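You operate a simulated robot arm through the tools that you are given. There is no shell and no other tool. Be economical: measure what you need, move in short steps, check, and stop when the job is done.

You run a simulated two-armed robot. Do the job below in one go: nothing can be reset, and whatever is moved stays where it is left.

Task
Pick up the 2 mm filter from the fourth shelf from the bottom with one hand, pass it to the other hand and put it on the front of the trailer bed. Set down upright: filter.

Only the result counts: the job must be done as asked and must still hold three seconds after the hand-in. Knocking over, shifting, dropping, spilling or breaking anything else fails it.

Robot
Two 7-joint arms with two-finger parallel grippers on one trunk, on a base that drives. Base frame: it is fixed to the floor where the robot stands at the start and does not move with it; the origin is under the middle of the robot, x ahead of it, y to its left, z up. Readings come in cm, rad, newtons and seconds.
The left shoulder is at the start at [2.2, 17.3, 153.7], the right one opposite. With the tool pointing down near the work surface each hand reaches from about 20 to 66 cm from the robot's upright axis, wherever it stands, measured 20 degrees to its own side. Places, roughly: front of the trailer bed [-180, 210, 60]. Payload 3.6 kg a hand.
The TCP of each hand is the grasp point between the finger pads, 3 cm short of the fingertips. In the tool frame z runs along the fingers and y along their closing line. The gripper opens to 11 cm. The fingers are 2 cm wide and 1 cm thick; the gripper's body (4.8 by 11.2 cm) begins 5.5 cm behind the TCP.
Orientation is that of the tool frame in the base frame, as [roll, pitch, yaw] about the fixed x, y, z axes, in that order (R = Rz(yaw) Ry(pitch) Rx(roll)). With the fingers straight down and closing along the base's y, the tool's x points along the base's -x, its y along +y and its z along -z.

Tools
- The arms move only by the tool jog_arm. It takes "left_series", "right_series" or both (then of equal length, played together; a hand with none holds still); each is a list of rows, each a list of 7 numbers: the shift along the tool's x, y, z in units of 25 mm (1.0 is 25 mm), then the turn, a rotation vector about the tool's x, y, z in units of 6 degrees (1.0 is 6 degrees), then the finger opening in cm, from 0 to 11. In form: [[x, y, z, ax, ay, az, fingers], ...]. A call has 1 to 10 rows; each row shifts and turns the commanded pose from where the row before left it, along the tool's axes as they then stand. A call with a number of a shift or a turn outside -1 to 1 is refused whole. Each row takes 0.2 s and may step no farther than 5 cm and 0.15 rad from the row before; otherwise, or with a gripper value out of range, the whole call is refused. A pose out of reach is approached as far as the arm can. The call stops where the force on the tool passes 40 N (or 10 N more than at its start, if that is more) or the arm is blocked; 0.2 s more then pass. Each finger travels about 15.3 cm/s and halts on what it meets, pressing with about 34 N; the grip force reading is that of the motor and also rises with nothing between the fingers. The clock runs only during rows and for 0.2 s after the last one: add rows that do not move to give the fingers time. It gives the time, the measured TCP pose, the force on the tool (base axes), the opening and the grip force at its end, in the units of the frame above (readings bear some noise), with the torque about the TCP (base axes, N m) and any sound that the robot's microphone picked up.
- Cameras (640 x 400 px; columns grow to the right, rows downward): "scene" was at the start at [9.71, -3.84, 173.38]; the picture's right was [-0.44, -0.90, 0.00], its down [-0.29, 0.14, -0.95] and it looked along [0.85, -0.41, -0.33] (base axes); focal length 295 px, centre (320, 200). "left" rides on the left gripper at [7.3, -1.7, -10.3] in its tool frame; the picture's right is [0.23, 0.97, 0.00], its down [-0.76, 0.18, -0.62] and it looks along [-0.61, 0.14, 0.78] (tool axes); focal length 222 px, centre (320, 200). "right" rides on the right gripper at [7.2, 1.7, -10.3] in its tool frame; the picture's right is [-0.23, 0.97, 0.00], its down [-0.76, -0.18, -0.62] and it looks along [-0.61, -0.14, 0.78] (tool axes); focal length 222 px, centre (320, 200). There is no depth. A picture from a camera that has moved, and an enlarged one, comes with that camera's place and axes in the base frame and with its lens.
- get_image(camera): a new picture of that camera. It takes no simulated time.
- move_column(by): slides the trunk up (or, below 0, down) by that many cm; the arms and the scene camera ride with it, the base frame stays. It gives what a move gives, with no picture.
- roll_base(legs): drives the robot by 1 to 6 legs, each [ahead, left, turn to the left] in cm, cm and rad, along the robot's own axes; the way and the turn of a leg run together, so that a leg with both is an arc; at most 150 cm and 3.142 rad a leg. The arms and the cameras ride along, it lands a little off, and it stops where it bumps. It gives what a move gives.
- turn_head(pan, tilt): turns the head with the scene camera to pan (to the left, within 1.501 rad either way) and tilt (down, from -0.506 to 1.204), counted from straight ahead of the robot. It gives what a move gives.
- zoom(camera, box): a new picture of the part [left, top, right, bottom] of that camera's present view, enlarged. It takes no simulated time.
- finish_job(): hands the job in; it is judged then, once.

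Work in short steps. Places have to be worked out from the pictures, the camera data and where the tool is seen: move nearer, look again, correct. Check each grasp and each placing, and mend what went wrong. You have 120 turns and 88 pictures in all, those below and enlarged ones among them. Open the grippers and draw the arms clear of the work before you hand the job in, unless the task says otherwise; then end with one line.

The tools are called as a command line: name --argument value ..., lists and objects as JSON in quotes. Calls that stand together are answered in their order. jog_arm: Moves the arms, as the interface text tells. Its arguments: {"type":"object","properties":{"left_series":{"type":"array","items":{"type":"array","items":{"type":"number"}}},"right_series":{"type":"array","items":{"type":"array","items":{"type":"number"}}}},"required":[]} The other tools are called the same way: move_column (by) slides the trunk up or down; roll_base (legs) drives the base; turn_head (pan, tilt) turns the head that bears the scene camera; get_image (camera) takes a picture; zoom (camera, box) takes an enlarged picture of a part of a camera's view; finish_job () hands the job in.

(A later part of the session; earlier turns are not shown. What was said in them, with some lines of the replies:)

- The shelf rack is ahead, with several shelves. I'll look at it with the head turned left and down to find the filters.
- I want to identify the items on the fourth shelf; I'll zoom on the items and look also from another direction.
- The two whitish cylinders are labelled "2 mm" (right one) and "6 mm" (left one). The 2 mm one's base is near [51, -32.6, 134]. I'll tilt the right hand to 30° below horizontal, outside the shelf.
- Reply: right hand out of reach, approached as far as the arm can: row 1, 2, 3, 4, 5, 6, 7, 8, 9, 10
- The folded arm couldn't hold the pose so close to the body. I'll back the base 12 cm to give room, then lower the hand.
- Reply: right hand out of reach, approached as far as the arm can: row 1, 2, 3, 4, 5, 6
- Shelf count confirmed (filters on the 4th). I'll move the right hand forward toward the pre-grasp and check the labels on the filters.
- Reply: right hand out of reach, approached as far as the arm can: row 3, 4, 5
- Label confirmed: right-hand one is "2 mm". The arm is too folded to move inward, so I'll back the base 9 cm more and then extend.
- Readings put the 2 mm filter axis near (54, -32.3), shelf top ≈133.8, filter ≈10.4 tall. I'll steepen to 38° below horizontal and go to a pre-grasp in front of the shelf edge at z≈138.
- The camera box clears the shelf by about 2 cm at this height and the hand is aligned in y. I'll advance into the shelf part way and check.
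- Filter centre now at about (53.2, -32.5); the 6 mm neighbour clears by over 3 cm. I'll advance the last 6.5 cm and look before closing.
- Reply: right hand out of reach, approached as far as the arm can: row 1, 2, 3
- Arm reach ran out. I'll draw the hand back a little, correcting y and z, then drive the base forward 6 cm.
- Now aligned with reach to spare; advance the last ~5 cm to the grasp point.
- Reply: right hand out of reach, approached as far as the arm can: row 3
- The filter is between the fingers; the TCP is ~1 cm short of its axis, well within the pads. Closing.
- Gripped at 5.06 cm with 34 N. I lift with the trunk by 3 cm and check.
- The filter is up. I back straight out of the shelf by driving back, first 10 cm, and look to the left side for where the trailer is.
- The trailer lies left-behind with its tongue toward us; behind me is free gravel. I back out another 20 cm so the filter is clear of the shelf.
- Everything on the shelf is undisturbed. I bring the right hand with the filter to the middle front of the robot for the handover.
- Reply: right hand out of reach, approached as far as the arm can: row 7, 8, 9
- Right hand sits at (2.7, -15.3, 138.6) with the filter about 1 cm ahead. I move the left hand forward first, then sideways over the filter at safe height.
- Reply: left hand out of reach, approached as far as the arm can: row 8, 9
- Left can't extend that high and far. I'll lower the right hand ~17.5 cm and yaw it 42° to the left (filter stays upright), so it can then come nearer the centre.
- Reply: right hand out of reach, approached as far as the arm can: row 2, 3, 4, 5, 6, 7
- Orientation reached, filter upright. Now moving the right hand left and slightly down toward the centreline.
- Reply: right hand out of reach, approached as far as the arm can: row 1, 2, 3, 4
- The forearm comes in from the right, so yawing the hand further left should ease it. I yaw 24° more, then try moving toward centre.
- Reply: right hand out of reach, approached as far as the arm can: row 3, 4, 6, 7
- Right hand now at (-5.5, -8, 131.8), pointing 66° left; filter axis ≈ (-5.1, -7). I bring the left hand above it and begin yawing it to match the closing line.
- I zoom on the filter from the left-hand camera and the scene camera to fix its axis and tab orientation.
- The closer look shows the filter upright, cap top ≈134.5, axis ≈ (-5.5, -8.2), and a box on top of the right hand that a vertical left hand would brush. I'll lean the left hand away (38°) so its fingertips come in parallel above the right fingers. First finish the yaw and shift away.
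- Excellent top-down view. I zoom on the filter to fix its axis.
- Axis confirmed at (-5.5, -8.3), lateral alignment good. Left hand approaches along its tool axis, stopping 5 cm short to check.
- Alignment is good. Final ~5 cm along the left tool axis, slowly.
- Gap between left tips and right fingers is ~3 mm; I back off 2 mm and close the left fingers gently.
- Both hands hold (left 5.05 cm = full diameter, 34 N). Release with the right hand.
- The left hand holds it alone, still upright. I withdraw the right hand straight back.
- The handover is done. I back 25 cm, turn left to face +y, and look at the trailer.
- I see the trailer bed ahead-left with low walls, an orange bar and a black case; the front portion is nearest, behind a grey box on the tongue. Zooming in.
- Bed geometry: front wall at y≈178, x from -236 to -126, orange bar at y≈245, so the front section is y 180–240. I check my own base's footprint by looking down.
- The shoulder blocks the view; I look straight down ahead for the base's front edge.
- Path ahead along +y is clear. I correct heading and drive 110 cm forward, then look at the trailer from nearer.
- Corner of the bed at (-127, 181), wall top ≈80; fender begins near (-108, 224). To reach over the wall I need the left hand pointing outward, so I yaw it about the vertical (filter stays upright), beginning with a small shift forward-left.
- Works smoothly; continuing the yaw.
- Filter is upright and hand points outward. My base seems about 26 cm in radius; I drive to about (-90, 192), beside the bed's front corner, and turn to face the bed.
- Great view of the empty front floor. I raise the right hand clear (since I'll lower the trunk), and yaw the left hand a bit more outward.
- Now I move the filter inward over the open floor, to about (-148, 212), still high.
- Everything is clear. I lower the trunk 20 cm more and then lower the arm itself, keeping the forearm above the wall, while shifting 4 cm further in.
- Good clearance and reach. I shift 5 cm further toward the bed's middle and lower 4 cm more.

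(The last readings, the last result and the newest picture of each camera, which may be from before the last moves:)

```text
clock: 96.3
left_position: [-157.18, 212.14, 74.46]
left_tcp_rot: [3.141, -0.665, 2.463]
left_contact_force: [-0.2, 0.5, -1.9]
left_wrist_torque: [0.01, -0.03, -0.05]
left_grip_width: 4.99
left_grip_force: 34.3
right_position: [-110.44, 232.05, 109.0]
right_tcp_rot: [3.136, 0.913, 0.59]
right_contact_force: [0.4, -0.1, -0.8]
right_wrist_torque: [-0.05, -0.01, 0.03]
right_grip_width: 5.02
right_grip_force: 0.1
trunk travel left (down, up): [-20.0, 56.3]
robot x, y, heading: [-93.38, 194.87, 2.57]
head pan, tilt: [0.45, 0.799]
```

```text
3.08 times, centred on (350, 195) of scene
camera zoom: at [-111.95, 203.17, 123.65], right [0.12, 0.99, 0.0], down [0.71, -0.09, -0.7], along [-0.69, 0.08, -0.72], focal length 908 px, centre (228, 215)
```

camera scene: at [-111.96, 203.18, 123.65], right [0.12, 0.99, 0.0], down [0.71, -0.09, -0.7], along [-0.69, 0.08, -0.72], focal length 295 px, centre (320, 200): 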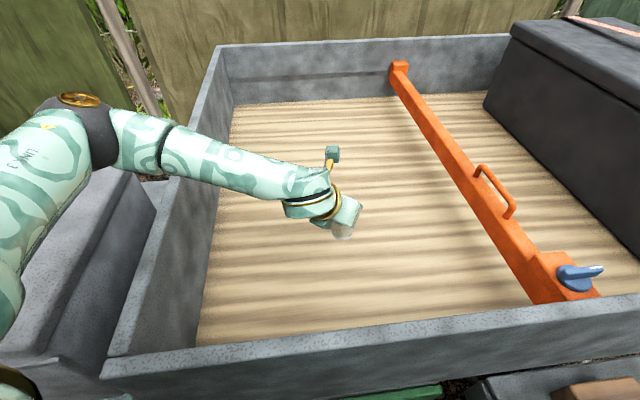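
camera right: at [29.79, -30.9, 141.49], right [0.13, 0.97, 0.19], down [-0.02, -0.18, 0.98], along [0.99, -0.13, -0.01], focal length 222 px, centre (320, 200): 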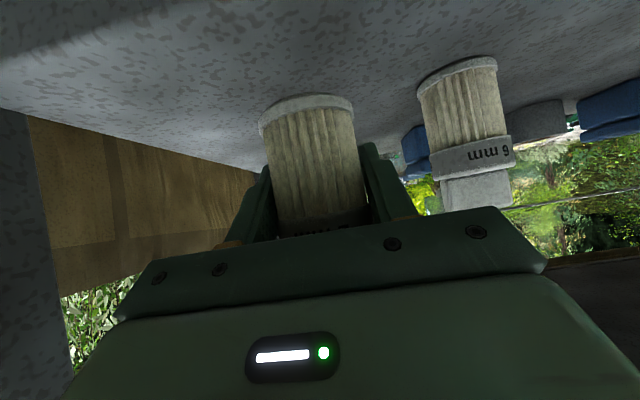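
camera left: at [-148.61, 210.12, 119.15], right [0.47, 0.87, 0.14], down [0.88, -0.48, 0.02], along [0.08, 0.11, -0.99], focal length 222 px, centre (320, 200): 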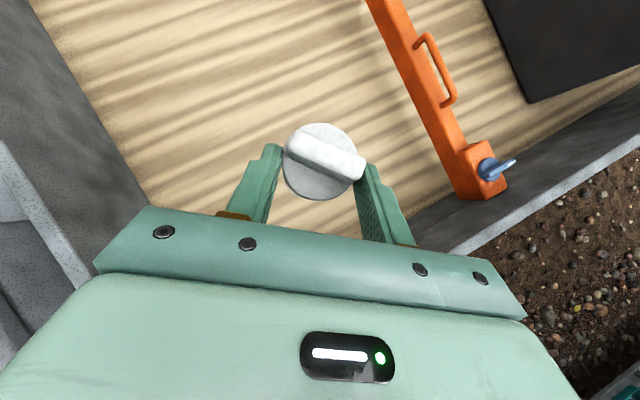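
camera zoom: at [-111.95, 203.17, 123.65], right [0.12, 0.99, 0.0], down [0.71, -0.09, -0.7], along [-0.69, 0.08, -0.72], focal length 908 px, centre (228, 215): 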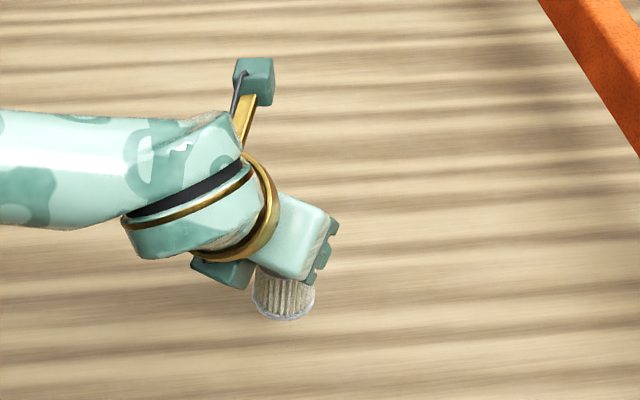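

Base of the filter is ≈65 cm, floor ≈60. I lower 3.5 cm, then in small steps watching force.

jog_arm --left_series '[[-0.433, 0, 0.55, 0, 0, 0, 3], [-0.433, 0, 0.55, 0, 0, 0, 3], [0, 0, 0, 0, 0, 0, 3]]'

zoom --camera "scene" --box '[290, 190, 390, 260]'

```text
clock: 97.1
left_position: [-157.11, 211.94, 70.9]
left_tcp_rot: [-3.14, -0.665, 2.468]
left_contact_force: [0.0, -0.1, -1.0]
left_wrist_torque: [0.0, 0.0, 0.0]
left_grip_width: 4.98
left_grip_force: 33.7
right_position: [-110.42, 231.97, 108.96]
right_tcp_rot: [3.138, 0.913, 0.589]
right_contact_force: [-0.9, 0.2, 0.6]
right_wrist_torque: [0.01, 0.01, 0.04]
right_grip_width: 5.02
right_grip_force: 0.1
trunk travel left (down, up): [-20.0, 56.3]
robot x, y, heading: [-93.22, 195.22, 2.57]
head pan, tilt: [0.45, 0.799]
```

```text
5.71 times, centred on (340, 225) of scene
camera zoom: at [-111.95, 203.17, 123.65], right [0.12, 0.99, 0.0], down [0.71, -0.09, -0.7], along [-0.69, 0.08, -0.72], focal length 1686 px, centre (206, 57)
```

zoom: 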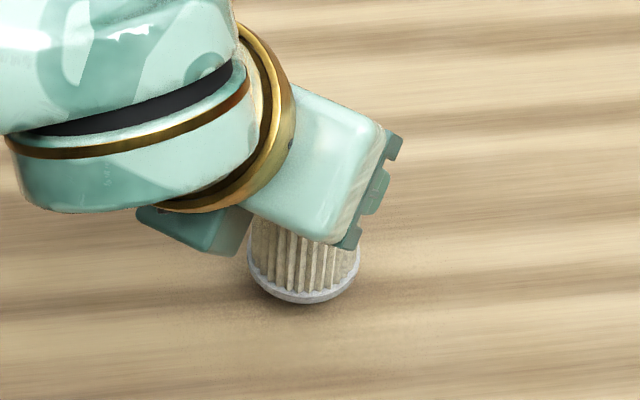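

Near the floor (shadow closing). Small steps of 4 mm down.

jog_arm --left_series '[[-0.1, 0, 0.126, 0, 0, 0, 3], [-0.1, 0, 0.126, 0, 0, 0, 3], [0, 0, 0, 0, 0, 0, 3]]'

```text
clock: 97.9
left_position: [-157.16, 211.99, 70.07]
left_tcp_rot: [3.141, -0.666, 2.464]
left_contact_force: [0.4, -0.6, -0.7]
left_wrist_torque: [-0.03, -0.02, -0.01]
left_grip_width: 5.02
left_grip_force: 34.1
right_position: [-110.38, 232.09, 109.02]
right_tcp_rot: [3.135, 0.913, 0.591]
right_contact_force: [0.7, -0.5, 0.2]
right_wrist_torque: [-0.02, -0.01, -0.03]
right_grip_width: 5.01
right_grip_force: 0.0
trunk travel left (down, up): [-20.0, 56.3]
robot x, y, heading: [-93.56, 195.17, 2.562]
head pan, tilt: [0.45, 0.799]
```

No contact yet; continuing in 3 mm steps.

jog_arm --left_series '[[-0.08, 0, 0.095, 0, 0, 0, 3], [-0.08, 0, 0.095, 0, 0, 0, 3], [0, 0, 0, 0, 0, 0, 3]]'

```text
clock: 98.7
left_position: [-157.15, 211.88, 69.68]
left_tcp_rot: [-3.141, -0.665, 2.465]
left_contact_force: [0.5, 0.2, 0.0]
left_wrist_torque: [-0.01, -0.07, 0.02]
left_grip_width: 5.0
left_grip_force: 34.1
right_position: [-110.3, 232.01, 109.0]
right_tcp_rot: [3.137, 0.914, 0.59]
right_contact_force: [-0.2, 0.3, -0.3]
right_wrist_torque: [0.0, 0.03, -0.04]
right_grip_width: 5.0
right_grip_force: 0.0
trunk travel left (down, up): [-20.0, 56.3]
robot x, y, heading: [-93.29, 195.3, 2.566]
head pan, tilt: [0.45, 0.799]
```

jog_arm --left_series '[[-0.08, 0, 0.095, 0, 0, 0, 3], [-0.08, 0, 0.095, 0, 0, 0, 3], [0, 0, 0, 0, 0, 0, 3]]'

zoom --camera "scene" --box '[290, 190, 390, 260]'

```text
clock: 99.5
left_position: [-157.21, 211.88, 69.41]
left_tcp_rot: [3.141, -0.674, 2.466]
left_contact_force: [-2.8, -4.4, 25.7]
left_wrist_torque: [0.07, 0.23, 0.07]
left_grip_width: 5.01
left_grip_force: 33.6
right_position: [-110.14, 232.06, 109.19]
right_tcp_rot: [3.14, 0.914, 0.593]
right_contact_force: [0.2, 0.1, -0.7]
right_wrist_torque: [-0.02, 0.0, -0.01]
right_grip_width: 5.02
right_grip_force: 0.1
trunk travel left (down, up): [-20.0, 56.3]
robot x, y, heading: [-93.38, 195.14, 2.569]
head pan, tilt: [0.45, 0.799]
```

```text
5.71 times, centred on (340, 225) of scene
camera zoom: at [-111.7, 203.04, 123.73], right [0.12, 0.99, 0.0], down [0.71, -0.09, -0.7], along [-0.69, 0.08, -0.72], focal length 1686 px, centre (206, 57)
```

zoom: 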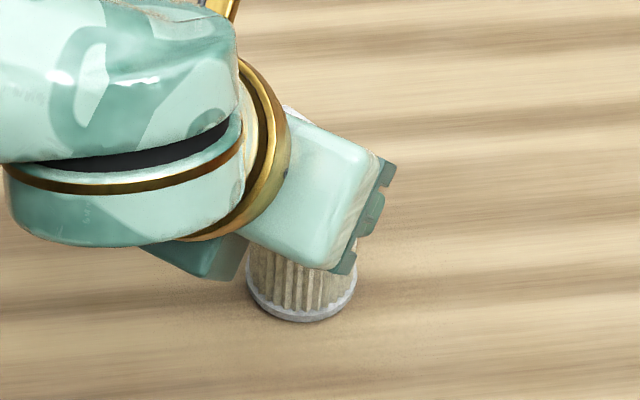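

Contact at 26 N: the filter stands on the bed. I ease up ~1.5 mm and open.

jog_arm --left_series '[[0.037, 0, -0.047, 0, 0, 0, 3], [0, 0, 0, 0, 0, 0, 3], [0, 0, 0, 0, 0, 0, 5.6], [0, 0, 0, 0, 0, 0, 6.5], [0, 0, 0, 0, 0, 0, 8], [0, 0, 0, 0, 0, 0, 9], [0, 0, 0, 0, 0, 0, 9]]'

get_image --camera "left"

```text
clock: 101.1
left_position: [-157.14, 211.7, 69.06]
left_tcp_rot: [-3.14, -0.665, 2.465]
left_contact_force: [-0.4, 0.5, 0.1]
left_wrist_torque: [0.0, 0.04, 0.01]
left_grip_width: 8.99
left_grip_force: 0.1
right_position: [-110.39, 231.95, 108.9]
right_tcp_rot: [3.136, 0.911, 0.589]
right_contact_force: [-0.3, 0.1, -0.2]
right_wrist_torque: [0.02, 0.01, 0.01]
right_grip_width: 5.01
right_grip_force: 0.0
trunk travel left (down, up): [-20.0, 56.3]
robot x, y, heading: [-93.7, 195.18, 2.573]
head pan, tilt: [0.45, 0.799]
```

```text
27 pictures are left
camera left: at [-157.62, 210.0, 81.67], right [0.47, 0.87, 0.14], down [0.88, -0.48, 0.02], along [0.09, 0.11, -0.99], focal length 222 px, centre (320, 200)
```

left: 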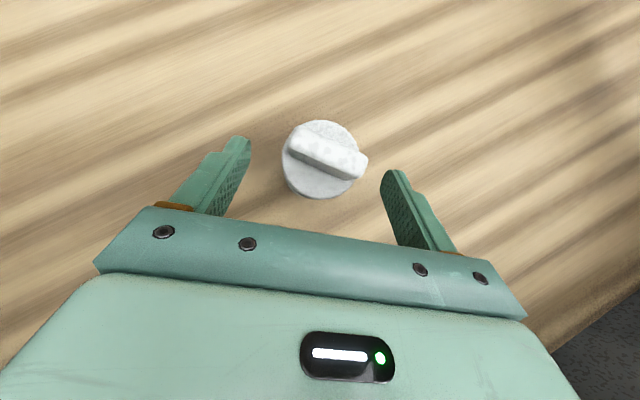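

Released and standing upright. I withdraw the left hand along its axis and look.

jog_arm --left_series '[[0, 0, -0.8, 0, 0, 0, 9], [0, 0, -1, 0, 0, 0, 9], [0, 0, -1, 0, 0, 0, 9], [0, 0, -1, 0, 0, 0, 9], [0, 0, -1, 0, 0, 0, 9], [0, 0, -1, 0, 0, 0, 9], [0, 0, -1, 0, 0, 0, 9], [0, 0, -1, 0, 0, 0, 9]]'

move_column --by 25

get_image --camera "scene"

get_image --camera "left"

```text
clock: 102.9
left_position: [-148.51, 203.56, 84.87]
left_tcp_rot: [-3.14, -0.666, 2.464]
left_contact_force: [0.3, 0.4, 0.4]
left_wrist_torque: [-0.01, 0.02, 0.01]
left_grip_width: 8.99
left_grip_force: 0.1
left hand out of reach, approached as far as the arm can: row 2, 4
right_position: [-110.3, 231.95, 108.92]
right_tcp_rot: [3.138, 0.914, 0.591]
right_contact_force: [0.3, 1.1, 0.3]
right_wrist_torque: [0.02, 0.0, -0.01]
right_grip_width: 5.02
right_grip_force: 0.0
trunk travel left (down, up): [-20.0, 56.3]
robot x, y, heading: [-93.61, 195.06, 2.566]
head pan, tilt: [0.45, 0.799]
```

```text
clock: 105.5
left_position: [-148.53, 203.6, 109.71]
left_tcp_rot: [3.141, -0.665, 2.466]
left_contact_force: [-0.2, -0.6, -0.2]
left_wrist_torque: [0.0, 0.03, -0.03]
left_grip_width: 9.01
left_grip_force: 0.0
right_position: [-110.51, 232.08, 134.11]
right_tcp_rot: [3.135, 0.912, 0.59]
right_contact_force: [-0.6, 0.8, 0.1]
right_wrist_torque: [0.02, -0.02, 0.0]
right_grip_width: 5.02
right_grip_force: 0.1
trunk travel left (down, up): [-45.0, 31.3]
robot x, y, heading: [-93.3, 194.97, 2.565]
head pan, tilt: [0.45, 0.799]
```

```text
26 pictures are left
camera scene: at [-103.99, 198.04, 149.15], right [0.12, 0.99, 0.0], down [0.71, -0.09, -0.7], along [-0.69, 0.08, -0.72], focal length 295 px, centre (320, 200)
```

scene: 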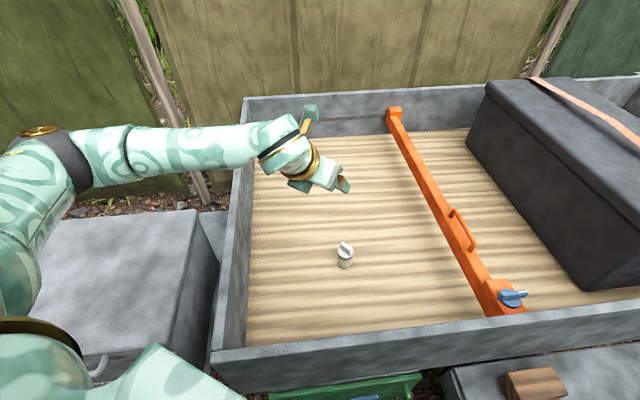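

```text
25 pictures are left
camera left: at [-149.07, 201.77, 122.3], right [0.47, 0.87, 0.14], down [0.88, -0.48, 0.02], along [0.09, 0.11, -0.99], focal length 222 px, centre (320, 200)
```

left: 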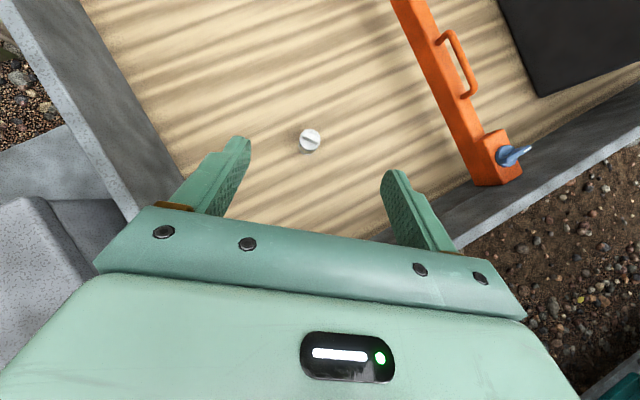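

The filter stands upright on the front floor of the bed, well ahead of the orange bar, and both hands are open and well clear. Handing in.

finish_job

```text
The job is handed in.
```

The 2 mm filter was picked from the fourth shelf with the right hand and passed to the left. It now stands upright on the front of the trailer bed at about (-158, 212), some 20 cm to the near side of the point you gave.
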